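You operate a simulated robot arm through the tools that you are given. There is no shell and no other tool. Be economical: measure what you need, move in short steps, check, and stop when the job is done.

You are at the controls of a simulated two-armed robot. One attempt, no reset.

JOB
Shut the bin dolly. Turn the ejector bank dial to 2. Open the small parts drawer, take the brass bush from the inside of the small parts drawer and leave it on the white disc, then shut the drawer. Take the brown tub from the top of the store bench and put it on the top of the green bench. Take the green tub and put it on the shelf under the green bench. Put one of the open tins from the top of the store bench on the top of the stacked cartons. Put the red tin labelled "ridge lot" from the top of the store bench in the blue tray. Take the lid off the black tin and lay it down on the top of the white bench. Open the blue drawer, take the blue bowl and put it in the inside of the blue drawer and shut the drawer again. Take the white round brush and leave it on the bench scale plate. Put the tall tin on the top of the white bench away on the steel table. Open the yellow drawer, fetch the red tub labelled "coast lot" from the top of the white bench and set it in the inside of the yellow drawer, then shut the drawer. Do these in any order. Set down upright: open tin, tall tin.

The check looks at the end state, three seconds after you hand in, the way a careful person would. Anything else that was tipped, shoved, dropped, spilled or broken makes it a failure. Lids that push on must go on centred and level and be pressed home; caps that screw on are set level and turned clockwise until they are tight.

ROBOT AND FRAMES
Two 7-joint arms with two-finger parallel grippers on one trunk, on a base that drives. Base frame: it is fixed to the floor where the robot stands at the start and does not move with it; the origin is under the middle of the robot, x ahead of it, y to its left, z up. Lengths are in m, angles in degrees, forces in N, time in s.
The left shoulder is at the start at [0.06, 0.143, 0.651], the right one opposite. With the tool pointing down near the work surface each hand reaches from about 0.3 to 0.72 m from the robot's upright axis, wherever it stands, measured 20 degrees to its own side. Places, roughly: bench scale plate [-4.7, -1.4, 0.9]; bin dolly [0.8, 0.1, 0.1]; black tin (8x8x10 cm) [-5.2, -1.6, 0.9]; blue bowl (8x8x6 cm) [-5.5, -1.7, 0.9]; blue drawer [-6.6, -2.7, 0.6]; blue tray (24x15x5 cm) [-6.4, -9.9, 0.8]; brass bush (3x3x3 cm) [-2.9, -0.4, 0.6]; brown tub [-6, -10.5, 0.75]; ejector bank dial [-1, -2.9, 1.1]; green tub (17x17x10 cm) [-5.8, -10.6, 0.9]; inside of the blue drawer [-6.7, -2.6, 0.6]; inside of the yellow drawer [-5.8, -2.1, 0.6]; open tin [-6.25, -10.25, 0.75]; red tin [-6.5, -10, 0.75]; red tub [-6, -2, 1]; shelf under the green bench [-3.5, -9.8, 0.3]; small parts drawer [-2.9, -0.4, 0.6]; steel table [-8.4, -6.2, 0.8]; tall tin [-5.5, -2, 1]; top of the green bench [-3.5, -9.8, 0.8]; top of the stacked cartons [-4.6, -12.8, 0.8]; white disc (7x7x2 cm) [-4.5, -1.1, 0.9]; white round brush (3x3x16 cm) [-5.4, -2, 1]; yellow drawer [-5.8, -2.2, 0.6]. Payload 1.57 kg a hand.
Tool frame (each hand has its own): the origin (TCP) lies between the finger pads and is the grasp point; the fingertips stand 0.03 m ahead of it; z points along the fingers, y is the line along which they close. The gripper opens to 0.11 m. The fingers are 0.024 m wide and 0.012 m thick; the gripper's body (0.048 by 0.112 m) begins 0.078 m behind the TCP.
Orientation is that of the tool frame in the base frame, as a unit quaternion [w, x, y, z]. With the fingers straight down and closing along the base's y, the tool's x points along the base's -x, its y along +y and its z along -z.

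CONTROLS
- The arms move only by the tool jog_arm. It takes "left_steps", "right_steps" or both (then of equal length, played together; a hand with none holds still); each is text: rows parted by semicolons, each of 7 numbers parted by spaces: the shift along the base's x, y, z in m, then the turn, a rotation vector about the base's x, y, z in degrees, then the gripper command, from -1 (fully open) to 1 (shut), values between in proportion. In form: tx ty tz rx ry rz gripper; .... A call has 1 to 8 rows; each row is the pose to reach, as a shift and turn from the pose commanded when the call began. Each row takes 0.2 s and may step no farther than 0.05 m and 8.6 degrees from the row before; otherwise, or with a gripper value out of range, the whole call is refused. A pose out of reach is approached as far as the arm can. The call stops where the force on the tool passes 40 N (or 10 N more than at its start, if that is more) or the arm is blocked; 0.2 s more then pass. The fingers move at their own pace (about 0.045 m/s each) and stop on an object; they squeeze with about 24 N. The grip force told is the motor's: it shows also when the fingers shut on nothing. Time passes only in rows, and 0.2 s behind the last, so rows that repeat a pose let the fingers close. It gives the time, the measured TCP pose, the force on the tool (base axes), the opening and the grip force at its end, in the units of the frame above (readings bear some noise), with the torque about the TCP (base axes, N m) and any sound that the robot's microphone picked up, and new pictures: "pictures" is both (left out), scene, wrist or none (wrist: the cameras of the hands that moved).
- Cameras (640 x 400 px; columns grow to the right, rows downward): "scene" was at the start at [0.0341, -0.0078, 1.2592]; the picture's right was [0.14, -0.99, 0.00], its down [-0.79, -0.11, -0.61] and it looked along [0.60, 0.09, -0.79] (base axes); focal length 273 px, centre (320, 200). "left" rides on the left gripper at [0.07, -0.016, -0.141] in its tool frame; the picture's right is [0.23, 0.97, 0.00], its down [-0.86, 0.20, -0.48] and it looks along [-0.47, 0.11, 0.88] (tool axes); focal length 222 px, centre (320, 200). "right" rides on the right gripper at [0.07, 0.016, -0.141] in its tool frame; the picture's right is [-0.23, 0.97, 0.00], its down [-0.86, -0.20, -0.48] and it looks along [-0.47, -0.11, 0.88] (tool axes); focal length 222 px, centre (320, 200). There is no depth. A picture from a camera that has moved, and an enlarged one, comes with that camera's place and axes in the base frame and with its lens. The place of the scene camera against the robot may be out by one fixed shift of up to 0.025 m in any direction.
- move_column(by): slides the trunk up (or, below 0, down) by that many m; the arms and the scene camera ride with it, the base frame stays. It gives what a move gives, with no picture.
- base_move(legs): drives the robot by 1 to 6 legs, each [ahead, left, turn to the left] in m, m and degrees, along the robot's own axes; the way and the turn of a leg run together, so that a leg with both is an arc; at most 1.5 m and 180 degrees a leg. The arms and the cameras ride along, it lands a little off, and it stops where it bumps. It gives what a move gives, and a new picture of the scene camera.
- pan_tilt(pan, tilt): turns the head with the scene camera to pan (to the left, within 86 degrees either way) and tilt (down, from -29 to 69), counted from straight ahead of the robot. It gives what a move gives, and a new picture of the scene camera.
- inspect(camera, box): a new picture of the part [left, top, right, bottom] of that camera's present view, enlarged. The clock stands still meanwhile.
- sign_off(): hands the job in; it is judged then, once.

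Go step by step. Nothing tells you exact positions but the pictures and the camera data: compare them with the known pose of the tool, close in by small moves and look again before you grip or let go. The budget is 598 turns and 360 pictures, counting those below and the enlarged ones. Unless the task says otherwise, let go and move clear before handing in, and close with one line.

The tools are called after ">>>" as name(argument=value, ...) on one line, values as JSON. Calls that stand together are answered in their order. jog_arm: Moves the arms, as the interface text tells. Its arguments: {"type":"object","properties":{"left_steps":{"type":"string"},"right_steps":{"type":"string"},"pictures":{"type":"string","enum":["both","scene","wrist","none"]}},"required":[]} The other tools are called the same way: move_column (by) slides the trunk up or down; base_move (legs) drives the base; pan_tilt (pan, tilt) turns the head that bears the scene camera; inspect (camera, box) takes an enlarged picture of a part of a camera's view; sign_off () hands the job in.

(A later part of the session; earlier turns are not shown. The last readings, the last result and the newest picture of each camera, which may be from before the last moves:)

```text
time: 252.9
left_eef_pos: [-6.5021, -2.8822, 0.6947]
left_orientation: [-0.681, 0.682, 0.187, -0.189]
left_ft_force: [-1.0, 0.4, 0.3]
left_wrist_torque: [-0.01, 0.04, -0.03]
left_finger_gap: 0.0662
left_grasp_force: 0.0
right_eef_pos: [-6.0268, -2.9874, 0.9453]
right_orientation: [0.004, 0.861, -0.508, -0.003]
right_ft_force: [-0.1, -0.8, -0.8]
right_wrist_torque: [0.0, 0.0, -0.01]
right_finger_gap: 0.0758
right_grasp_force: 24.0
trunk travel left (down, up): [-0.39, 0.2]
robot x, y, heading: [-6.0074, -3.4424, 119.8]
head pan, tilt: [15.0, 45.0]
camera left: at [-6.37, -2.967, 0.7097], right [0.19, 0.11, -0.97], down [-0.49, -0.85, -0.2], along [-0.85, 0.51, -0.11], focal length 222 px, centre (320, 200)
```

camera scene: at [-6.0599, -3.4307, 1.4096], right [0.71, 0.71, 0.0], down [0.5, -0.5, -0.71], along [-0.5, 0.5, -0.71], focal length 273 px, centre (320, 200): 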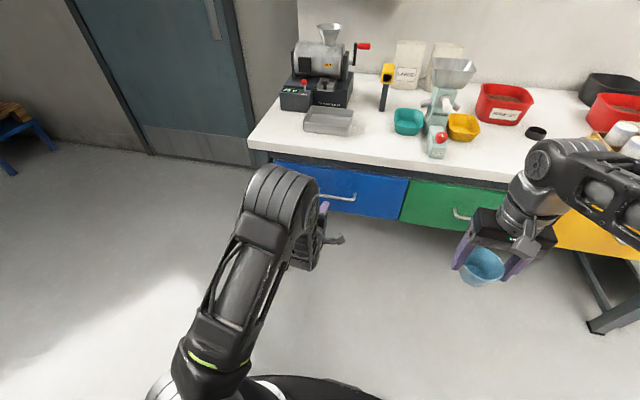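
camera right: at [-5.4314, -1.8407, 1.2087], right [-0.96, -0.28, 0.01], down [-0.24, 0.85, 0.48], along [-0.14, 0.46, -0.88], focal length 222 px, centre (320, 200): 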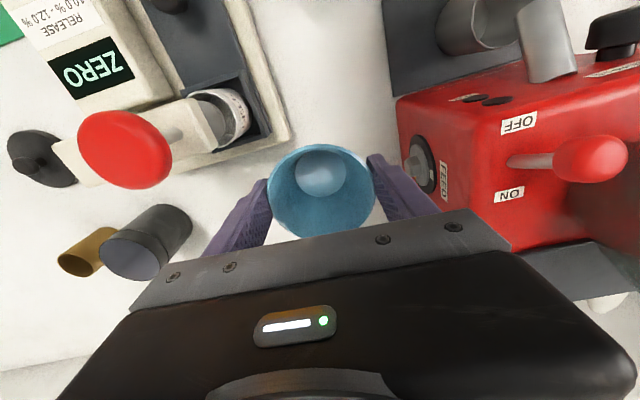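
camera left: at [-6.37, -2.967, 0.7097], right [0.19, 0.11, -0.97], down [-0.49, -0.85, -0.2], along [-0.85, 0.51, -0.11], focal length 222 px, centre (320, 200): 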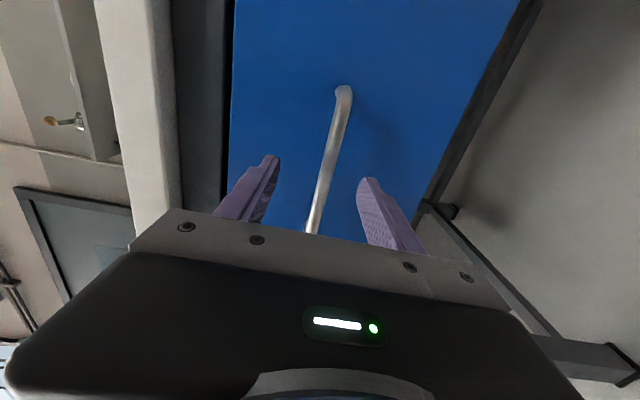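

>>> jog_arm(left_steps="-0.005 0.009 0 0 0 0 -0.2; -0.009 0.0155 0 0 0 0 -0.2; -0.012 0.021 0 0 0 0 -0.2; -0.012 0.021 0 0 0 0 0.4; -0.012 0.021 0 0 0 0 1; -0.012 0.021 0 0 0 0 1; -0.012 0.021 0 0 0 0 1", pictures="wrist")

```text
time: 254.5
left_eef_pos: [-6.5099, -2.8601, 0.6901]
left_orientation: [-0.677, 0.687, 0.188, -0.187]
left_ft_force: [1.1, 0.6, -19.5]
left_wrist_torque: [-0.1, -0.32, 0.1]
left_finger_gap: 0.0119
left_grasp_force: 18.7
right_eef_pos: [-6.0287, -2.9862, 0.9429]
right_orientation: [0.004, 0.861, -0.508, -0.001]
right_ft_force: [0.5, 0.3, -0.9]
right_wrist_torque: [0.02, 0.02, -0.03]
right_finger_gap: 0.0759
right_grasp_force: 24.0
trunk travel left (down, up): [-0.39, 0.2]
robot x, y, heading: [-6.0086, -3.447, 119.8]
head pan, tilt: [15.0, 45.0]
camera left: at [-6.3783, -2.9453, 0.7066], right [0.2, 0.1, -0.97], down [-0.49, -0.85, -0.19], along [-0.85, 0.51, -0.12], focal length 222 px, centre (320, 200)
```

left: 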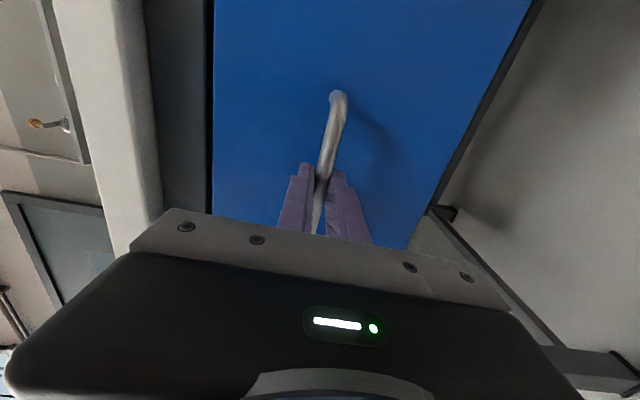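

Gripped. I pull the drawer with the arm, then look.

>>> jog_arm(left_steps="0.007 -0.012 -0.003 0 0 0 1; 0.02 -0.035 -0.003 0 0 0 1; 0.035 -0.061 -0.003 0 0 0 1; 0.05 -0.087 -0.003 0 0 0 1; 0.06 -0.104 -0.003 0 0 0 1", pictures="none")

>>> base_move(legs=[[-0.13, 0, 0]])

```text
time: 255.7
left_eef_pos: [-6.4471, -2.9638, 0.6908]
left_orientation: [-0.677, 0.688, 0.186, -0.185]
left_ft_force: [18.2, 10.7, -25.3]
left_wrist_torque: [0.0, -0.55, -0.58]
left_finger_gap: 0.0116
left_grasp_force: 28.6
right_eef_pos: [-6.0261, -2.9853, 0.9428]
right_orientation: [0.005, 0.861, -0.508, -0.002]
right_ft_force: [0.5, -0.6, -1.4]
right_wrist_torque: [-0.07, 0.01, 0.03]
right_finger_gap: 0.0758
right_grasp_force: 23.4
trunk travel left (down, up): [-0.39, 0.2]
robot x, y, heading: [-6.0041, -3.443, 119.9]
head pan, tilt: [15.0, 45.0]
```

```text
time: 256.9
left_eef_pos: [-6.3851, -3.0723, 0.6893]
left_orientation: [-0.678, 0.687, 0.185, -0.185]
left_ft_force: [18.5, 9.6, -31.4]
left_wrist_torque: [-0.2, -0.57, -0.06]
left_finger_gap: 0.0116
left_grasp_force: 29.0
right_eef_pos: [-5.965, -3.0939, 0.9428]
right_orientation: [0.005, 0.861, -0.509, -0.002]
right_ft_force: [0.8, -0.5, -1.2]
right_wrist_torque: [-0.01, -0.02, -0.02]
right_finger_gap: 0.0758
right_grasp_force: 24.0
trunk travel left (down, up): [-0.39, 0.2]
robot x, y, heading: [-5.9449, -3.5546, 119.8]
head pan, tilt: [15.0, 45.0]
camera scene: at [-5.9974, -3.5369, 1.4094], right [0.71, 0.71, 0.0], down [0.5, -0.5, -0.71], along [-0.5, 0.5, -0.71], focal length 273 px, centre (320, 200)
```

scene: 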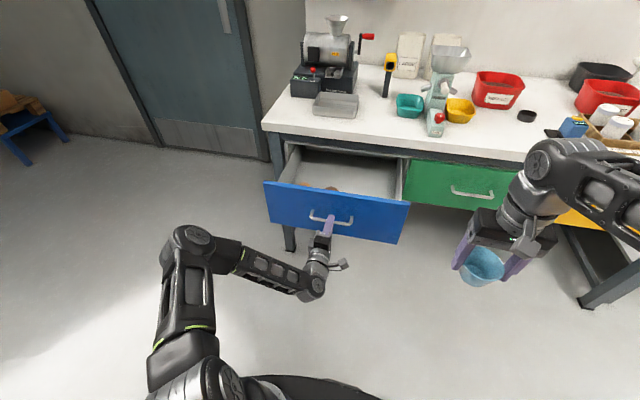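

The drawer is open about 0.24 m; something brown lies inside. I release the handle, withdraw the left hand and raise the trunk to see in.

>>> jog_arm(left_steps="0 0 -0.003 0 0 0 0.3; 0 0 -0.003 0 0 0 -0.1; 0 0 -0.003 0 0 0 -0.2; 0.015 -0.026 -0.003 0 0 0 -0.2; 0.03 -0.052 -0.003 -7 -4 0 -0.2; 0.035 -0.07 -0.003 -14 -8 0 -0.2; 0.035 -0.08 0.02 -21 -12 0 -0.2; 0.035 -0.09 0.04 -28 -16 0 -0.2", pictures="none")

>>> move_column(by=0.2)

>>> pan_tilt(pan=15, tilt=48)

```text
time: 258.7
left_eef_pos: [-6.3499, -3.165, 0.731]
left_orientation: [-0.46, 0.849, 0.226, -0.128]
left_ft_force: [0.5, 0.2, 0.2]
left_wrist_torque: [0.01, 0.0, 0.04]
left_finger_gap: 0.0659
left_grasp_force: 0.1
right_eef_pos: [-5.9638, -3.0946, 0.9437]
right_orientation: [0.004, 0.861, -0.508, -0.003]
right_ft_force: [-0.2, -0.2, -1.7]
right_wrist_torque: [-0.06, 0.01, 0.01]
right_finger_gap: 0.076
right_grasp_force: 23.8
trunk travel left (down, up): [-0.39, 0.2]
robot x, y, heading: [-5.9425, -3.5526, 119.8]
head pan, tilt: [15.0, 45.0]
```

```text
time: 260.9
left_eef_pos: [-6.3505, -3.1633, 0.9309]
left_orientation: [-0.46, 0.849, 0.228, -0.129]
left_ft_force: [-0.3, 0.5, 0.2]
left_wrist_torque: [-0.01, 0.05, 0.0]
left_finger_gap: 0.0659
left_grasp_force: 0.0
right_eef_pos: [-5.9644, -3.0958, 1.144]
right_orientation: [0.003, 0.862, -0.507, -0.003]
right_ft_force: [-0.1, 0.2, -1.6]
right_wrist_torque: [-0.03, 0.0, -0.04]
right_finger_gap: 0.0757
right_grasp_force: 24.1
trunk travel left (down, up): [-0.59, 0.0]
robot x, y, heading: [-5.9447, -3.5551, 119.7]
head pan, tilt: [15.0, 45.0]
```

```text
time: 261.5
left_eef_pos: [-6.3506, -3.1647, 0.9308]
left_orientation: [-0.46, 0.849, 0.227, -0.128]
left_ft_force: [-0.2, 1.2, -0.3]
left_wrist_torque: [0.02, 0.0, -0.01]
left_finger_gap: 0.066
left_grasp_force: 0.0
right_eef_pos: [-5.9636, -3.0968, 1.1433]
right_orientation: [0.004, 0.861, -0.508, -0.002]
right_ft_force: [-1.1, 0.5, -0.4]
right_wrist_torque: [0.0, 0.0, -0.01]
right_finger_gap: 0.0757
right_grasp_force: 24.5
trunk travel left (down, up): [-0.59, 0.0]
robot x, y, heading: [-5.9454, -3.5515, 120.1]
head pan, tilt: [15.0, 48.0]
camera scene: at [-5.9951, -3.5416, 1.6054], right [0.71, 0.71, 0.0], down [0.52, -0.53, -0.67], along [-0.47, 0.47, -0.74], focal length 273 px, centre (320, 200)
```

scene: 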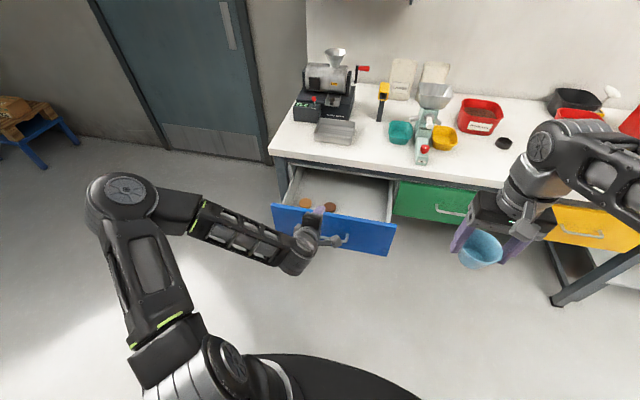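

Two brown discs lie at the left of the drawer; the right side is free. I bring the left hand home, then shift the base so the right hand can reach the drawer.

>>> jog_arm(left_steps="0 -0.01 0.03 -7 -4 0 -0.2; 0 -0.02 0.06 -14 -8 0 -0.2; 0 -0.03 0.09 -21 -12 0 -0.2; 0 -0.04 0.12 -28 -16 0 -0.2; 0 -0.05 0.14 -35 -20 0 -0.2; 0 -0.06 0.16 -42 -24 0 -0.2; 0 -0.06 0.18 -47 -27 0 -0.2", pictures="none")

>>> jog_arm(left_steps="0 0 0 0 0 -8.5 -0.2; -0.01 0 0 0 0 -17 -0.2; -0.02 0 0 0 0 -25.5 -0.2; -0.03 0 0 0 0 -34 -0.2; -0.04 0 0 0 0 -42.5 -0.2; -0.05 0 0 0 0 -51 -0.2; -0.05 0 0 0 0 -59.5 -0.2; -0.05 0 0 0 0 -68 -0.2", pictures="none")

>>> jog_arm(left_steps="0 0 0 0 0 -8.5 -0.2; 0 0 0 0 0 -17 -0.2; 0 0 0 0 0 -22 -0.2", pictures="none")

>>> base_move(legs=[[0, 0.316, 0], [0.213, 0, 0]])

```text
time: 263.1
left_eef_pos: [-6.3513, -3.2212, 1.1109]
left_orientation: [-0.021, 0.967, 0.255, -0.011]
left_ft_force: [-1.2, 0.4, -0.1]
left_wrist_torque: [0.0, 0.02, 0.01]
left_finger_gap: 0.066
left_grasp_force: 0.0
right_eef_pos: [-5.9649, -3.0956, 1.1443]
right_orientation: [0.004, 0.861, -0.509, -0.002]
right_ft_force: [0.1, 0.5, -1.0]
right_wrist_torque: [0.02, 0.02, 0.03]
right_finger_gap: 0.0754
right_grasp_force: 23.5
trunk travel left (down, up): [-0.59, 0.0]
robot x, y, heading: [-5.9429, -3.5544, 120.0]
head pan, tilt: [15.0, 48.0]
```

```text
time: 264.9
left_eef_pos: [-6.4018, -3.2239, 1.1125]
left_orientation: [-0.026, 0.944, -0.329, 0.003]
left_ft_force: [0.4, 0.6, 0.3]
left_wrist_torque: [0.0, -0.02, -0.02]
left_finger_gap: 0.066
left_grasp_force: 0.0
right_eef_pos: [-5.9647, -3.0961, 1.1439]
right_orientation: [0.003, 0.861, -0.508, -0.002]
right_ft_force: [-0.1, 0.3, -1.8]
right_wrist_torque: [-0.04, 0.0, -0.02]
right_finger_gap: 0.0756
right_grasp_force: 24.4
trunk travel left (down, up): [-0.59, 0.0]
robot x, y, heading: [-5.9443, -3.5523, 119.7]
head pan, tilt: [15.0, 48.0]
```

```text
time: 265.7
left_eef_pos: [-6.401, -3.224, 1.1116]
left_orientation: [-0.023, 0.864, -0.502, 0.008]
left_ft_force: [0.0, -0.7, -0.2]
left_wrist_torque: [0.01, -0.04, -0.02]
left_finger_gap: 0.0659
left_grasp_force: 0.0
right_eef_pos: [-5.9654, -3.0967, 1.1439]
right_orientation: [0.003, 0.861, -0.508, -0.002]
right_ft_force: [-0.7, 0.0, -1.8]
right_wrist_torque: [-0.01, -0.01, 0.02]
right_finger_gap: 0.0756
right_grasp_force: 24.3
trunk travel left (down, up): [-0.59, 0.0]
robot x, y, heading: [-5.9427, -3.5498, 119.9]
head pan, tilt: [15.0, 48.0]
```

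```text
time: 269.1
left_eef_pos: [-6.7831, -3.197, 1.1112]
left_orientation: [-0.023, 0.864, -0.503, 0.009]
left_ft_force: [-0.1, 0.2, 0.3]
left_wrist_torque: [-0.02, -0.03, 0.0]
left_finger_gap: 0.0662
left_grasp_force: 0.1
right_eef_pos: [-6.3456, -3.0701, 1.1435]
right_orientation: [0.004, 0.86, -0.51, -0.002]
right_ft_force: [0.1, 0.5, -2.6]
right_wrist_torque: [-0.03, -0.03, 0.0]
right_finger_gap: 0.0758
right_grasp_force: 23.8
trunk travel left (down, up): [-0.59, 0.0]
robot x, y, heading: [-6.3294, -3.5274, 119.5]
head pan, tilt: [15.0, 48.0]
camera scene: at [-6.3786, -3.515, 1.6053], right [0.71, 0.7, 0.0], down [0.52, -0.53, -0.67], along [-0.47, 0.48, -0.74], focal length 273 px, centre (320, 200)
```

scene: 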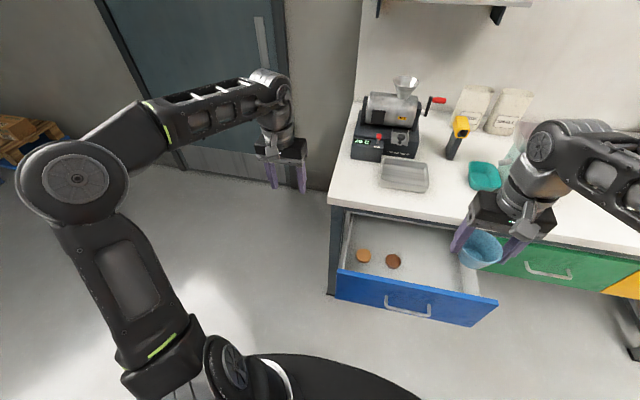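

Good view: the right half of the drawer is free. I bring the bowl over it and start down.

>>> jog_arm(right_steps="-0.022 0.039 -0.02 0 0 0 0.3; -0.044 0.078 -0.04 0 0 0 0.3; -0.049 0.125 -0.05 0 0 0 0.3; -0.051 0.17 -0.06 0 0 0 0.3; -0.0588 0.185 -0.09 0 0 0 0.3; -0.0588 0.185 -0.13 0 0 0 0.3; -0.0588 0.185 -0.17 0 0 0 0.3; -0.0588 0.185 -0.21 0 0 0 0.3", pictures="both")

```text
time: 270.9
left_eef_pos: [-6.7826, -3.1971, 1.1118]
left_orientation: [-0.023, 0.864, -0.504, 0.008]
left_ft_force: [0.2, -0.1, 0.0]
left_wrist_torque: [-0.01, 0.0, -0.01]
left_finger_gap: 0.066
left_grasp_force: 0.0
right_eef_pos: [-6.4007, -2.885, 0.9324]
right_orientation: [0.003, 0.86, -0.511, -0.002]
right_ft_force: [0.0, 0.6, -1.3]
right_wrist_torque: [-0.01, 0.0, 0.04]
right_finger_gap: 0.0755
right_grasp_force: 24.1
trunk travel left (down, up): [-0.59, 0.0]
robot x, y, heading: [-6.3271, -3.5311, 119.7]
head pan, tilt: [15.0, 48.0]
camera scene: at [-6.378, -3.5154, 1.6054], right [0.71, 0.7, 0.0], down [0.52, -0.53, -0.67], along [-0.47, 0.48, -0.74], focal length 273 px, centre (320, 200)
camera right: at [-6.3804, -2.9515, 1.0739], right [-0.96, -0.27, 0.01], down [-0.23, 0.85, 0.48], along [-0.13, 0.46, -0.88], focal length 222 px, centre (320, 200)
```

scene: 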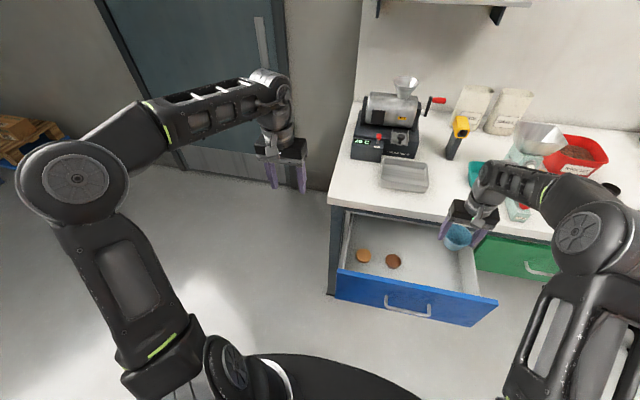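
right: 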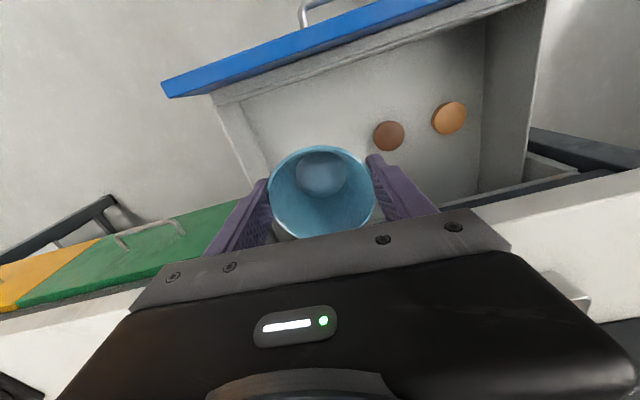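

>>> jog_arm(right_steps="-0.006 -0.006 -0.045 0 0 0 0.3; -0.006 -0.006 -0.09 0 0 0 0.3; -0.006 -0.006 -0.135 0 0 0 0.3; -0.006 -0.006 -0.18 0 0 0 0.3; -0.006 -0.006 -0.205 0 0 0 0.3; -0.006 -0.006 -0.22 0 0 0 0.3; -0.006 -0.006 -0.23 0 0 0 0.3; -0.006 -0.006 -0.24 0 0 0 0.3", pictures="both")

```text
time: 272.7
left_eef_pos: [-6.7823, -3.1975, 1.1118]
left_orientation: [-0.025, 0.864, -0.503, 0.008]
left_ft_force: [-0.2, 0.2, -0.7]
left_wrist_torque: [-0.01, -0.02, 0.04]
left_finger_gap: 0.0661
left_grasp_force: 0.1
right_eef_pos: [-6.4111, -2.8924, 0.6948]
right_orientation: [0.004, 0.861, -0.509, -0.002]
right_ft_force: [0.9, 0.0, -1.8]
right_wrist_torque: [0.0, 0.0, -0.01]
right_finger_gap: 0.0754
right_grasp_force: 24.3
trunk travel left (down, up): [-0.59, 0.0]
robot x, y, heading: [-6.3287, -3.5277, 119.7]
head pan, tilt: [15.0, 48.0]
camera scene: at [-6.3779, -3.5161, 1.6053], right [0.71, 0.7, 0.0], down [0.52, -0.53, -0.67], along [-0.47, 0.48, -0.74], focal length 273 px, centre (320, 200)
camera right: at [-6.3898, -2.9605, 0.8357], right [-0.96, -0.27, 0.01], down [-0.23, 0.85, 0.48], along [-0.14, 0.46, -0.88], focal length 222 px, centre (320, 200)
```

scene: 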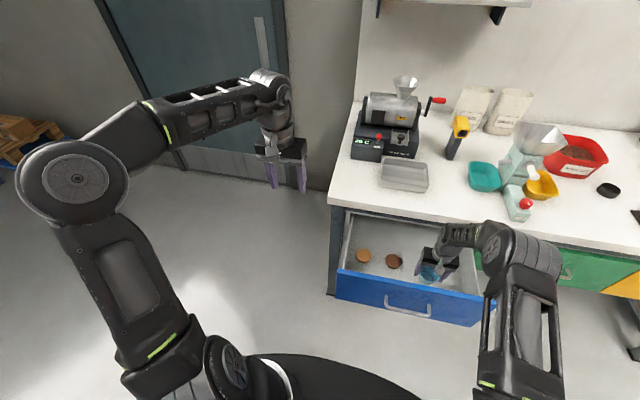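
right: 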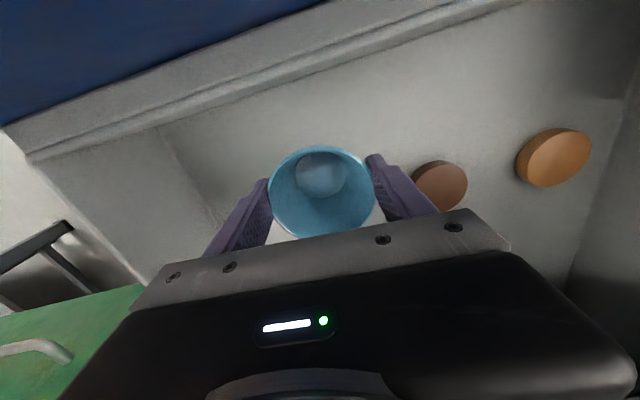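

>>> jog_arm(right_steps="0.006 0.003 -0.006 0 0 0 0.3; 0.007 0.004 -0.012 0 0 0 0.3; 0.007 0.004 -0.018 0 0 0 0.3; 0.007 0.004 -0.024 0 0 0 0.3; 0.007 0.004 -0.03 0 0 0 0.3; 0.007 0.004 -0.036 0 0 0 0.3; 0.007 0.004 -0.042 0 0 0 0.3; 0.007 0.004 -0.048 0 0 0 0.3", pictures="wrist")

```text
time: 274.5
left_eef_pos: [-6.7812, -3.1984, 1.1123]
left_orientation: [-0.026, 0.863, -0.504, 0.008]
left_ft_force: [-0.2, 0.9, -0.4]
left_wrist_torque: [0.01, 0.0, -0.02]
left_finger_gap: 0.0659
left_grasp_force: 0.1
right_eef_pos: [-6.4039, -2.8872, 0.6483]
right_orientation: [0.001, 0.861, -0.509, -0.006]
right_ft_force: [-0.2, 0.8, 21.7]
right_wrist_torque: [0.14, -0.16, -0.05]
right_finger_gap: 0.0754
right_grasp_force: 24.0
trunk travel left (down, up): [-0.59, 0.0]
robot x, y, heading: [-6.328, -3.5296, 119.7]
head pan, tilt: [15.0, 48.0]
camera right: at [-6.3837, -2.9551, 0.7895], right [-0.96, -0.27, 0.01], down [-0.23, 0.85, 0.48], along [-0.14, 0.46, -0.88], focal length 222 px, centre (320, 200)
```

right: 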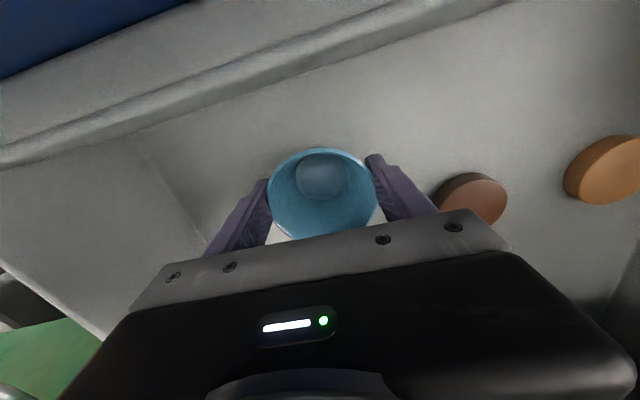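

Bowl is down. I open and rise straight up.

>>> jog_arm(right_steps="0 0 0.002 0 0 0 0; 0 0 0.002 0 0 0 -0.7; 0 0 0.002 0 0 0 -0.7; 0 0 0.03 0 0 0 -0.7; 0 0 0.07 0 0 0 -0.7; 0 0 0.12 0 0 0 -0.7; 0 0 0.17 0 0 0 -0.7; 0 0 0.22 0 0 0 -0.7", pictures="wrist")

```text
time: 276.3
left_eef_pos: [-6.7822, -3.1966, 1.1124]
left_orientation: [-0.024, 0.863, -0.504, 0.008]
left_ft_force: [0.2, 0.1, 0.0]
left_wrist_torque: [0.0, -0.01, 0.0]
left_finger_gap: 0.0661
left_grasp_force: 0.1
right_eef_pos: [-6.402, -2.8909, 0.8704]
right_orientation: [0.004, 0.861, -0.509, -0.002]
right_ft_force: [-0.5, 0.5, 0.3]
right_wrist_torque: [0.01, 0.0, 0.02]
right_finger_gap: 0.0934
right_grasp_force: 0.0
trunk travel left (down, up): [-0.59, 0.0]
robot x, y, heading: [-6.3281, -3.5257, 119.5]
head pan, tilt: [15.0, 48.0]
camera right: at [-6.3819, -2.9591, 1.0119], right [-0.96, -0.27, 0.01], down [-0.23, 0.85, 0.48], along [-0.13, 0.46, -0.88], focal length 222 px, centre (320, 200)
```

right: 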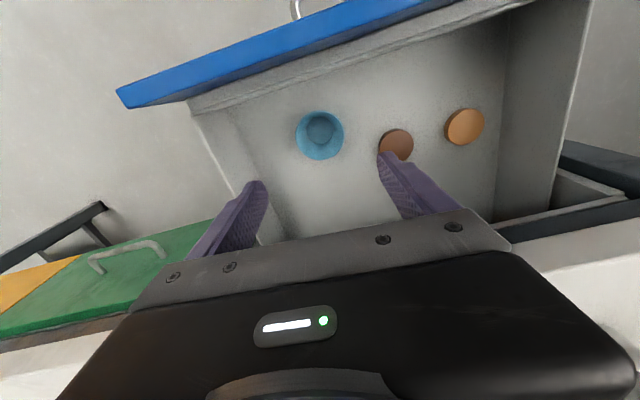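

The bowl stands in the drawer. I lift the hand out, back the base, and set the closed right hand before the handle.

>>> jog_arm(right_steps="0 0 0.045 0 0 0 -0.3; 0 0 0.09 0 0 0 0.3; 0.01 -0.017 0.13 0 0 0 1; 0.03 -0.052 0.16 0 0 0 1; 0.05 -0.087 0.18 0 0 0 1; 0.075 -0.13 0.19 0 0 0 1", pictures="none")

>>> base_move(legs=[[-0.2, 0.03, 0.4]])

>>> pan_tilt(pan=0, tilt=50)

```text
refused: row 4 steps farther than a row can; nothing moved
```

```text
time: 277.9
left_eef_pos: [-6.7093, -3.3886, 1.112]
left_orientation: [-0.024, 0.864, -0.502, 0.009]
left_ft_force: [0.1, -0.5, 0.6]
left_wrist_torque: [0.02, 0.04, -0.02]
left_finger_gap: 0.066
left_grasp_force: 0.0
right_eef_pos: [-6.3317, -3.0802, 0.8707]
right_orientation: [0.003, 0.861, -0.508, -0.004]
right_ft_force: [-0.1, 0.3, 0.2]
right_wrist_torque: [0.04, 0.03, -0.06]
right_finger_gap: 0.0934
right_grasp_force: 0.0
trunk travel left (down, up): [-0.59, 0.0]
robot x, y, heading: [-6.2551, -3.7161, 119.9]
head pan, tilt: [15.0, 48.0]
camera scene: at [-6.3034, -3.7075, 1.6054], right [0.71, 0.71, 0.0], down [0.52, -0.53, -0.67], along [-0.47, 0.47, -0.74], focal length 273 px, centre (320, 200)
```

scene: 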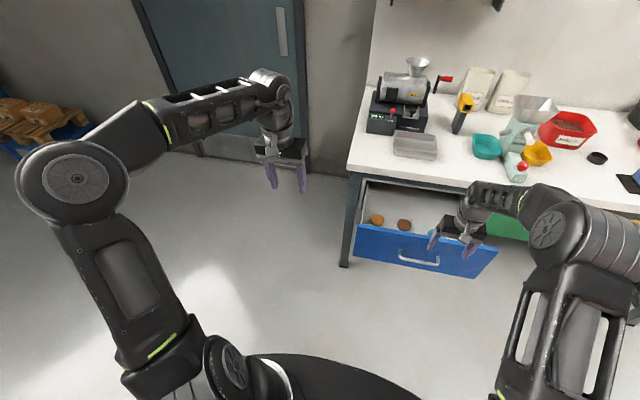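

```text
time: 278.7
left_eef_pos: [-6.7095, -3.3882, 1.1106]
left_orientation: [-0.025, 0.864, -0.502, 0.008]
left_ft_force: [0.9, 0.1, -0.7]
left_wrist_torque: [0.03, -0.02, 0.0]
left_finger_gap: 0.0665
left_grasp_force: 0.2
right_eef_pos: [-6.3311, -3.0789, 0.8695]
right_orientation: [0.003, 0.861, -0.509, -0.003]
right_ft_force: [0.1, -0.2, 0.0]
right_wrist_torque: [-0.01, 0.02, 0.02]
right_finger_gap: 0.0937
right_grasp_force: 0.0
trunk travel left (down, up): [-0.59, 0.0]
robot x, y, heading: [-6.2523, -3.7132, 119.9]
head pan, tilt: [0.0, 50.0]
camera scene: at [-6.2868, -3.6951, 1.6026], right [0.87, 0.5, 0.0], down [0.38, -0.66, -0.64], along [-0.32, 0.56, -0.77], focal length 273 px, centre (320, 200)
```

scene: 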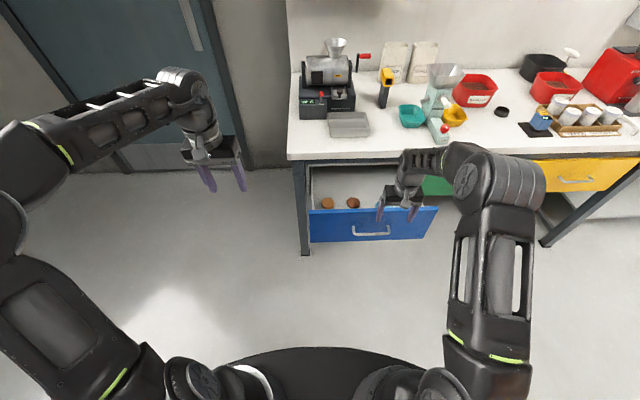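

The hand cleared the panel. I move it in front of the handle, closed and lowered.

>>> jog_arm(right_steps="0.02 -0.035 0 0 0 0 0.5; 0.035 -0.061 0 0 0 0 1; 0.014 -0.0735 -0.03 0 0 0 1; -0.008 -0.086 -0.06 0 0 0 1; -0.008 -0.086 -0.1 0 0 0 1; -0.008 -0.086 -0.14 0 0 0 1; -0.008 -0.086 -0.17 0 0 0 1", pictures="none")

>>> jog_arm(right_steps="0 0 0 7 4 0 1; -0.01 0.017 0 14 8 0 1; -0.025 0.043 0 20 11.5 0 1; -0.045 0.078 0 20 11.5 0 1; -0.065 0.113 0 20 11.5 0 1; -0.087 0.15 0 20 11.5 0 1; -0.109 0.188 0 20 11.5 0 1; -0.131 0.227 0 20 11.5 0 1", pictures="scene")

```text
time: 280.3
left_eef_pos: [-6.7104, -3.3885, 1.1125]
left_orientation: [-0.024, 0.865, -0.501, 0.008]
left_ft_force: [-0.8, -0.3, -0.7]
left_wrist_torque: [0.0, 0.0, 0.05]
left_finger_gap: 0.066
left_grasp_force: 0.1
right_eef_pos: [-6.3384, -3.1644, 0.6963]
right_orientation: [0.004, 0.861, -0.508, -0.002]
right_ft_force: [-0.8, 0.5, -0.3]
right_wrist_torque: [0.0, -0.04, -0.01]
right_finger_gap: 0.0001
right_grasp_force: 21.2
trunk travel left (down, up): [-0.59, 0.0]
robot x, y, heading: [-6.2552, -3.7174, 119.9]
head pan, tilt: [0.0, 50.0]
```

```text
time: 282.1
left_eef_pos: [-6.7095, -3.3883, 1.1107]
left_orientation: [-0.024, 0.865, -0.502, 0.008]
left_ft_force: [0.0, 0.4, -0.1]
left_wrist_torque: [0.05, 0.01, -0.02]
left_finger_gap: 0.066
left_grasp_force: 0.1
right_eef_pos: [-6.4552, -2.9566, 0.6992]
right_orientation: [-0.093, 0.845, -0.498, -0.174]
right_ft_force: [0.8, 1.0, 0.5]
right_wrist_torque: [0.0, 0.01, -0.02]
right_finger_gap: 0.0
right_grasp_force: 21.4
right hand out of reach, approached as far as the arm can: row 8
trunk travel left (down, up): [-0.59, 0.0]
robot x, y, heading: [-6.252, -3.717, 120.0]
head pan, tilt: [0.0, 50.0]
camera scene: at [-6.2864, -3.6957, 1.6027], right [0.87, 0.5, 0.0], down [0.38, -0.66, -0.64], along [-0.32, 0.56, -0.77], focal length 273 px, centre (320, 200)
```

scene: 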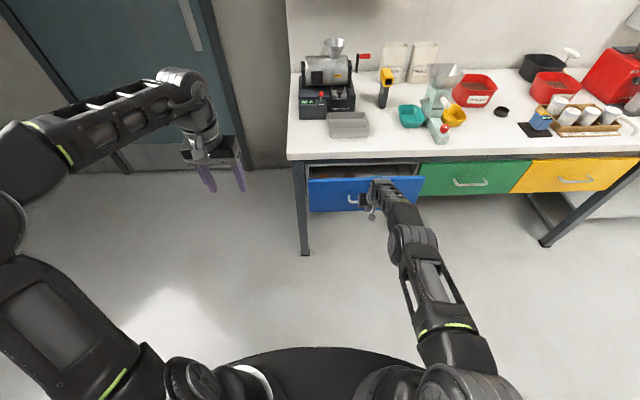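

Nearly shut; I move the base forward a little and finish the push with the arm.

>>> jog_arm(right_steps="0.02 -0.035 0 0 0 0 1; 0.04 -0.07 0 0 0 0 1", pictures="none")

>>> base_move(legs=[[0.12, 0, 0]])

>>> jog_arm(right_steps="-0.008 0.013 0 0 0 0 1; -0.015 0.026 0 0 0 0 1; -0.022 0.038 0 0 0 0 1; -0.03 0.052 0 0 0 0 1; -0.037 0.064 0 0 0 0 1; -0.045 0.078 0 0 0 0 1; -0.055 0.095 0 0 0 0 1", pictures="scene")

```text
time: 282.7
left_eef_pos: [-6.7101, -3.3888, 1.1118]
left_orientation: [-0.024, 0.865, -0.501, 0.008]
left_ft_force: [1.2, -0.6, -0.1]
left_wrist_torque: [0.0, -0.02, -0.02]
left_finger_gap: 0.0661
left_grasp_force: 0.1
right_eef_pos: [-6.4169, -3.023, 0.6992]
right_orientation: [-0.096, 0.844, -0.498, -0.177]
right_ft_force: [-0.2, -0.4, -0.2]
right_wrist_torque: [0.02, 0.0, 0.0]
right_finger_gap: 0.0002
right_grasp_force: 21.4
trunk travel left (down, up): [-0.59, 0.0]
robot x, y, heading: [-6.2546, -3.7199, 119.7]
head pan, tilt: [0.0, 50.0]
```

```text
time: 283.9
left_eef_pos: [-6.7686, -3.2838, 1.1104]
left_orientation: [-0.024, 0.864, -0.502, 0.009]
left_ft_force: [0.5, 0.3, 0.5]
left_wrist_torque: [-0.02, 0.01, 0.01]
left_finger_gap: 0.066
left_grasp_force: 0.0
right_eef_pos: [-6.4763, -2.919, 0.6967]
right_orientation: [-0.095, 0.844, -0.497, -0.176]
right_ft_force: [-0.3, 0.1, -0.5]
right_wrist_torque: [0.0, -0.01, -0.01]
right_finger_gap: 0.0002
right_grasp_force: 21.2
trunk travel left (down, up): [-0.59, 0.0]
robot x, y, heading: [-6.3142, -3.6158, 119.7]
head pan, tilt: [0.0, 50.0]
camera scene: at [-6.3472, -3.59, 1.6025], right [0.87, 0.5, 0.0], down [0.38, -0.66, -0.64], along [-0.32, 0.56, -0.77], focal length 273 px, centre (320, 200)
```

scene: 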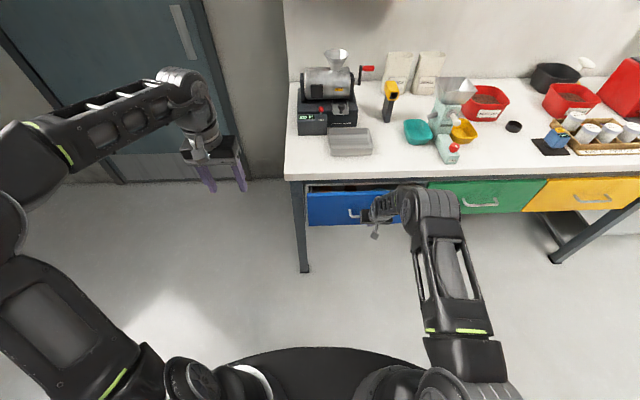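

```text
time: 285.2
left_eef_pos: [-6.7691, -3.2843, 1.1099]
left_orientation: [-0.023, 0.864, -0.503, 0.008]
left_ft_force: [-0.1, 0.5, -0.1]
left_wrist_torque: [-0.07, -0.01, -0.01]
left_finger_gap: 0.0661
left_grasp_force: 0.1
right_eef_pos: [-6.5076, -2.8674, 0.687]
right_orientation: [-0.088, 0.846, -0.499, -0.162]
right_ft_force: [2.0, -4.4, 0.5]
right_wrist_torque: [-0.06, -0.06, 0.0]
right_finger_gap: 0.0
right_grasp_force: 21.1
right hand out of reach, approached as far as the arm can: row 6
trunk travel left (down, up): [-0.59, 0.0]
robot x, y, heading: [-6.3151, -3.6141, 119.6]
head pan, tilt: [0.0, 50.0]
stopped in row 6 (right hand): the force on the tool passed its limit (the readings are from after the stop); the commanded pose is now the measured one
camera scene: at [-6.3467, -3.5907, 1.6025], right [0.87, 0.5, 0.0], down [0.38, -0.67, -0.64], along [-0.32, 0.56, -0.77], focal length 273 px, centre (320, 200)
```

scene: 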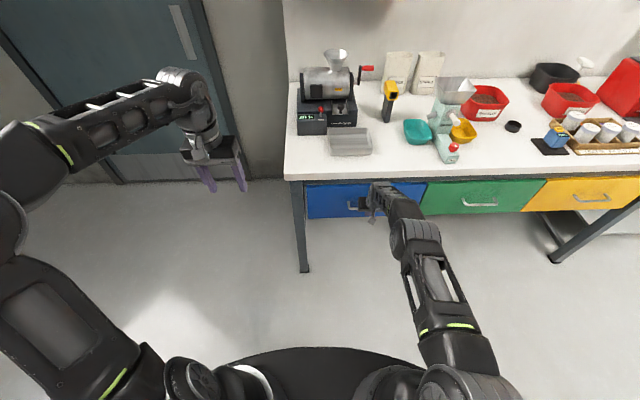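

>>> jog_arm(right_steps="-0.005 0.009 0 0 0 0 1; -0.015 0.026 0 0 0 0 1", pictures="none")

>>> jog_arm(right_steps="0.02 -0.035 0 -3 -2 0 1; 0.04 -0.07 0.02 -8 -5 0 1; 0.06 -0.1 0.05 -14 -8 0 1; 0.075 -0.125 0.09 -18 -10.5 0 1; 0.085 -0.14 0.13 -18 -10.5 0 0.3; 0.085 -0.14 0.17 -18 -10.5 0 -0.3; 0.085 -0.14 0.21 -18 -10.5 0 -1; 0.085 -0.14 0.25 -18 -10.5 0 -1", pictures="scene")

>>> inspect(camera="scene", box=[280, 160, 560, 250])

```text
time: 286.0
left_eef_pos: [-6.7678, -3.2853, 1.1116]
left_orientation: [-0.024, 0.864, -0.503, 0.009]
left_ft_force: [-0.9, -0.5, 0.3]
left_wrist_torque: [-0.01, -0.02, 0.02]
left_finger_gap: 0.066
left_grasp_force: 0.1
right_eef_pos: [-6.5099, -2.8646, 0.6833]
right_orientation: [-0.083, 0.848, -0.501, -0.154]
right_ft_force: [2.5, -3.5, -0.1]
right_wrist_torque: [0.0, 0.02, 0.0]
right_finger_gap: 0.0004
right_grasp_force: 21.5
right hand out of reach, approached as far as the arm can: row 2
trunk travel left (down, up): [-0.59, 0.0]
robot x, y, heading: [-6.3102, -3.6142, 120.0]
head pan, tilt: [0.0, 50.0]
stopped in row 2 (right hand): the force on the tool passed its limit (the readings are from after the stop); the commanded pose is now the measured one
```

```text
time: 287.8
left_eef_pos: [-6.7675, -3.2863, 1.1112]
left_orientation: [-0.024, 0.864, -0.503, 0.009]
left_ft_force: [-0.5, 0.0, 0.3]
left_wrist_torque: [0.04, 0.0, -0.01]
left_finger_gap: 0.0663
left_grasp_force: 0.0
right_eef_pos: [-6.4223, -3.008, 0.934]
right_orientation: [0.005, 0.861, -0.509, 0.003]
right_ft_force: [-0.3, 0.0, 0.3]
right_wrist_torque: [0.02, -0.02, 0.01]
right_finger_gap: 0.082
right_grasp_force: 0.0
trunk travel left (down, up): [-0.59, 0.0]
robot x, y, heading: [-6.3139, -3.6133, 119.9]
head pan, tilt: [0.0, 50.0]
camera scene: at [-6.3451, -3.5935, 1.6026], right [0.87, 0.5, 0.0], down [0.38, -0.66, -0.64], along [-0.32, 0.56, -0.77], focal length 273 px, centre (320, 200)
```

scene: 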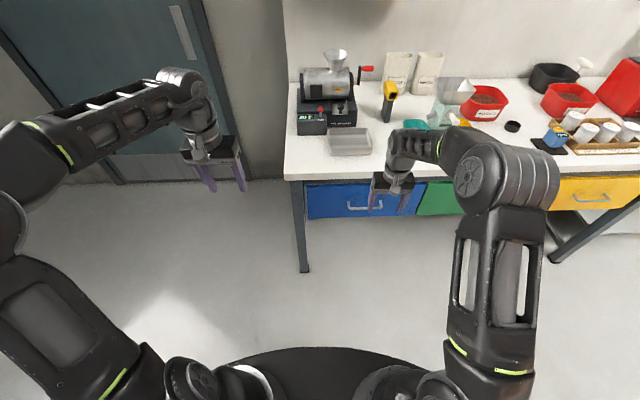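

```text
2.29 times, centred on (420, 205) of scene
camera zoom: at [-6.3451, -3.5935, 1.6026], right [0.87, 0.5, 0.0], down [0.38, -0.66, -0.64], along [-0.32, 0.56, -0.77], focal length 623 px, centre (91, 189)
```

zoom: 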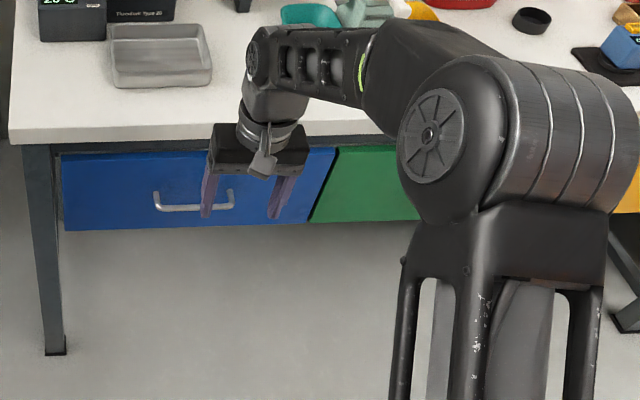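

The blue drawer is shut flush. Next the red "coast lot" tub, which needs both hands. I raise the right hand and drive to face it.

>>> jog_arm(right_steps="0.01 -0.017 0.045 0 0 0 -1; 0.02 -0.035 0.09 0 0 0 -1; 0.03 -0.052 0.13 0 0 0 -1; 0.045 -0.08 0.17 0 0 0 -1; 0.06 -0.11 0.2 0 0 0 -1", left_steps="0 0 0 0 0 0 -1; 0 0 0 0 0 0 -1; 0 0 0.02 0 0 0 -1; 0 0 0.03 0 0 0 -1; 0 0 0.03 0 0 0 -1", pictures="none")

>>> base_move(legs=[[0, -1.08, 0], [0.3, 0, 0]])

>>> pan_tilt(pan=0, tilt=48)

```text
refused: row 4 steps farther than a row can; nothing moved
```

```text
time: 295.0
left_eef_pos: [-5.9752, -2.486, 1.111]
left_orientation: [-0.024, 0.866, -0.5, 0.008]
left_ft_force: [-0.5, 1.2, 0.4]
left_wrist_torque: [-0.03, 0.03, -0.02]
left_finger_gap: 0.0657
left_grasp_force: 0.0
right_eef_pos: [-5.6313, -2.2054, 0.9341]
right_orientation: [0.005, 0.863, -0.505, 0.002]
right_ft_force: [-0.3, -0.3, -0.2]
right_wrist_torque: [0.01, -0.03, -0.03]
right_finger_gap: 0.11
right_grasp_force: 0.1
trunk travel left (down, up): [-0.59, 0.0]
robot x, y, heading: [-5.5165, -2.8138, 120.2]
head pan, tilt: [0.0, 50.0]
camera scene: at [-5.5518, -2.7903, 1.6026], right [0.87, 0.5, 0.0], down [0.38, -0.66, -0.64], along [-0.32, 0.56, -0.77], focal length 273 px, centre (320, 200)
```

scene: 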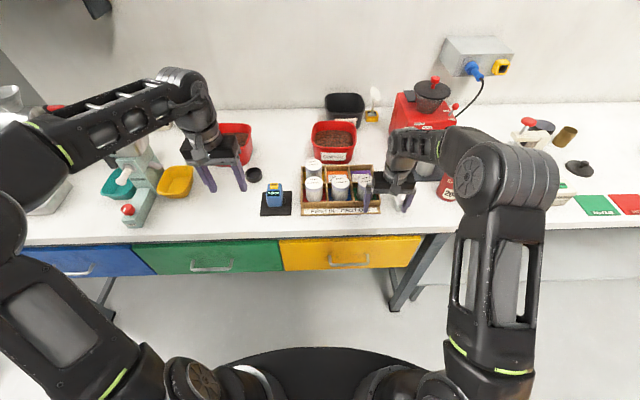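

```text
time: 295.6
left_eef_pos: [-5.9752, -2.4866, 1.1115]
left_orientation: [-0.025, 0.865, -0.501, 0.008]
left_ft_force: [-0.2, 0.0, 0.1]
left_wrist_torque: [0.0, 0.0, -0.01]
left_finger_gap: 0.066
left_grasp_force: 0.1
right_eef_pos: [-5.6315, -2.2064, 0.9346]
right_orientation: [0.005, 0.862, -0.507, 0.002]
right_ft_force: [0.3, -0.2, 0.1]
right_wrist_torque: [0.01, -0.03, 0.02]
right_finger_gap: 0.1098
right_grasp_force: 0.0
trunk travel left (down, up): [-0.59, 0.0]
robot x, y, heading: [-5.5194, -2.8132, 120.3]
head pan, tilt: [0.0, 48.0]
camera scene: at [-5.5519, -2.7901, 1.6053], right [0.87, 0.5, 0.0], down [0.37, -0.64, -0.67], along [-0.34, 0.58, -0.74], focal length 273 px, centre (320, 200)
```

scene: 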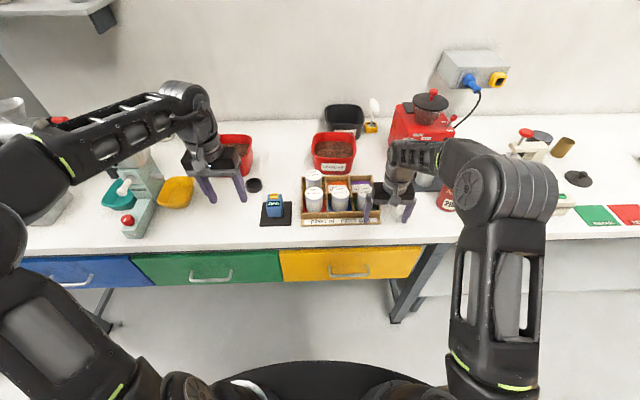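

I had not raised the right hand, so it came in low over the bench. I check carefully what it is near.

>>> inspect(camera="scene", box=[280, 110, 500, 250])

>>> inspect(camera="right", box=[0, 0, 640, 400])

```text
2.86 times, centred on (390, 180) of scene
camera zoom: at [-5.5519, -2.7901, 1.6053], right [0.87, 0.5, 0.0], down [0.37, -0.64, -0.67], along [-0.34, 0.58, -0.74], focal length 779 px, centre (120, 257)
```

zoom: 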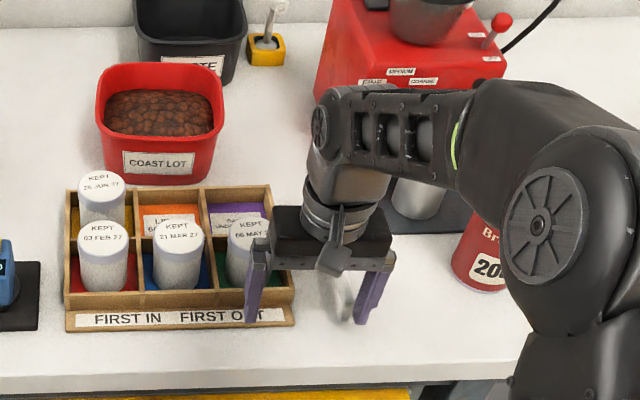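

```text
1.00 times, centred on (320, 200) of right
camera zoom: at [-5.611, -2.2733, 1.0767], right [-0.96, -0.28, 0.0], down [-0.24, 0.85, 0.47], along [-0.13, 0.45, -0.88], focal length 222 px, centre (320, 200)
```

zoom: 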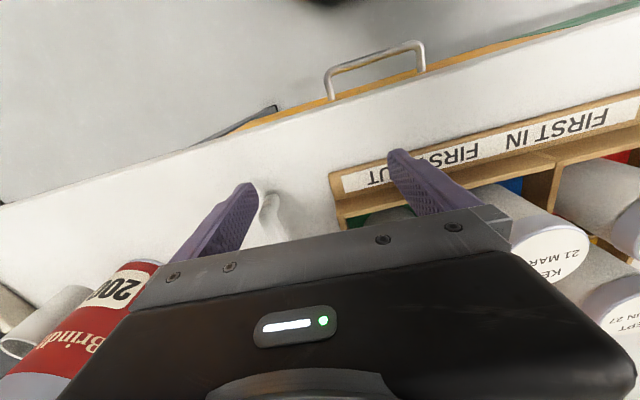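

No contact seen; the cans are still upright. I raise the hand straight up.

>>> jog_arm(right_steps="0 0 0.04 0 0 0 -1; 0 0 0.08 0 0 0 -1; 0 0 0.12 0 0 0 -1; 0 0 0.16 0 0 0 -1; 0 0 0.2 0 0 0 -1", left_steps="0 0 0.01 0 0 0 -1; 0 0 0.02 0 0 0 -1; 0 0 0.03 0 0 0 -1; 0 0 0.03 0 0 0 -1; 0 0 0.03 0 0 0 -1", pictures="none")

>>> inspect(camera="scene", box=[280, 110, 460, 250])

```text
time: 296.8
left_eef_pos: [-5.9752, -2.4877, 1.1413]
left_orientation: [-0.025, 0.865, -0.501, 0.009]
left_ft_force: [0.8, -0.5, -1.1]
left_wrist_torque: [-0.01, 0.01, 0.0]
left_finger_gap: 0.11
left_grasp_force: 0.2
right_eef_pos: [-5.6295, -2.2054, 1.124]
right_orientation: [0.005, 0.862, -0.507, 0.001]
right_ft_force: [-0.3, -1.1, -0.1]
right_wrist_torque: [-0.02, 0.01, 0.01]
right_finger_gap: 0.1101
right_grasp_force: 0.0
right hand out of reach, approached as far as the arm can: row 5
trunk travel left (down, up): [-0.59, 0.0]
robot x, y, heading: [-5.5135, -2.8115, 120.3]
head pan, tilt: [0.0, 48.0]
```

```text
2.86 times, centred on (370, 180) of scene
camera zoom: at [-5.5529, -2.791, 1.6053], right [0.87, 0.5, 0.0], down [0.37, -0.64, -0.67], along [-0.33, 0.58, -0.74], focal length 779 px, centre (177, 257)
```

zoom: 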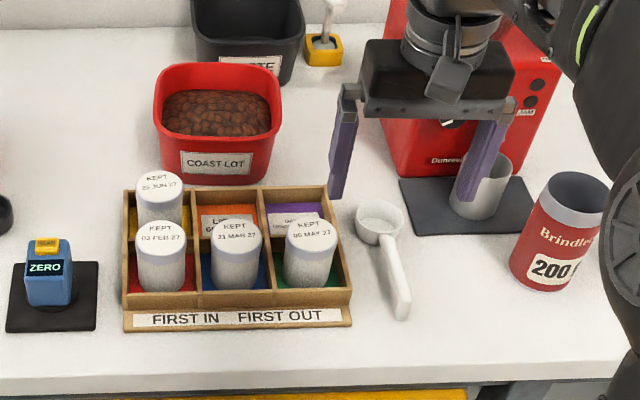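

All is undisturbed. The tub centre is about [-5.922, -2.043], rim z ≈ 0.98, about 0.167 wide. I retract both hands and move closer, centred on the tub.

>>> jog_arm(right_steps="0.02 -0.035 0.01 0 0 0 -0.3; 0.04 -0.07 0.02 0 0 0 -0.3; 0.06 -0.104 0.02 0 0 0 -0.3; 0.09 -0.13 0.02 0 0 0 -0.3; 0.1 -0.156 0.02 0 0 0 -0.3", left_steps="0.01 -0.02 0 0 0 0 -0.3; 0.02 -0.04 0 0 0 0 -0.3; 0.03 -0.06 0 0 0 0 -0.3; 0.04 -0.08 0 0 0 0 -0.3; 0.05 -0.1 0 0 0 0 -0.3", pictures="none")

>>> base_move(legs=[[0.23, -0.03, 0]])

```text
time: 298.0
left_eef_pos: [-5.9232, -2.5876, 1.1419]
left_orientation: [-0.026, 0.865, -0.501, 0.007]
left_ft_force: [0.1, -0.9, 0.0]
left_wrist_torque: [0.05, -0.02, -0.03]
left_finger_gap: 0.0713
left_grasp_force: 0.1
right_eef_pos: [-5.5297, -2.3607, 1.1467]
right_orientation: [0.005, 0.863, -0.506, 0.0]
right_ft_force: [0.3, 0.4, 1.1]
right_wrist_torque: [0.03, 0.03, 0.0]
right_finger_gap: 0.0714
right_grasp_force: 0.1
trunk travel left (down, up): [-0.59, 0.0]
robot x, y, heading: [-5.5181, -2.8154, 119.9]
head pan, tilt: [0.0, 48.0]
```

```text
time: 299.8
left_eef_pos: [-6.0145, -2.3724, 1.1418]
left_orientation: [-0.023, 0.865, -0.501, 0.008]
left_ft_force: [0.3, -0.1, 0.6]
left_wrist_torque: [-0.04, -0.02, 0.0]
left_finger_gap: 0.0713
left_grasp_force: 0.1
right_eef_pos: [-5.6203, -2.1435, 1.1454]
right_orientation: [0.006, 0.862, -0.506, 0.002]
right_ft_force: [-0.1, 1.0, -0.9]
right_wrist_torque: [-0.03, 0.01, 0.02]
right_finger_gap: 0.0711
right_grasp_force: 0.1
trunk travel left (down, up): [-0.59, 0.0]
robot x, y, heading: [-5.6068, -2.603, 120.3]
head pan, tilt: [0.0, 48.0]
camera scene: at [-5.6427, -2.574, 1.6053], right [0.87, 0.5, 0.0], down [0.37, -0.64, -0.67], along [-0.34, 0.58, -0.74], focal length 273 px, centre (320, 200)
```

scene: 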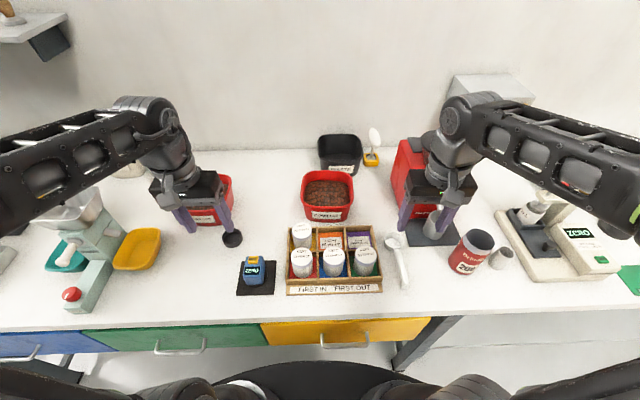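

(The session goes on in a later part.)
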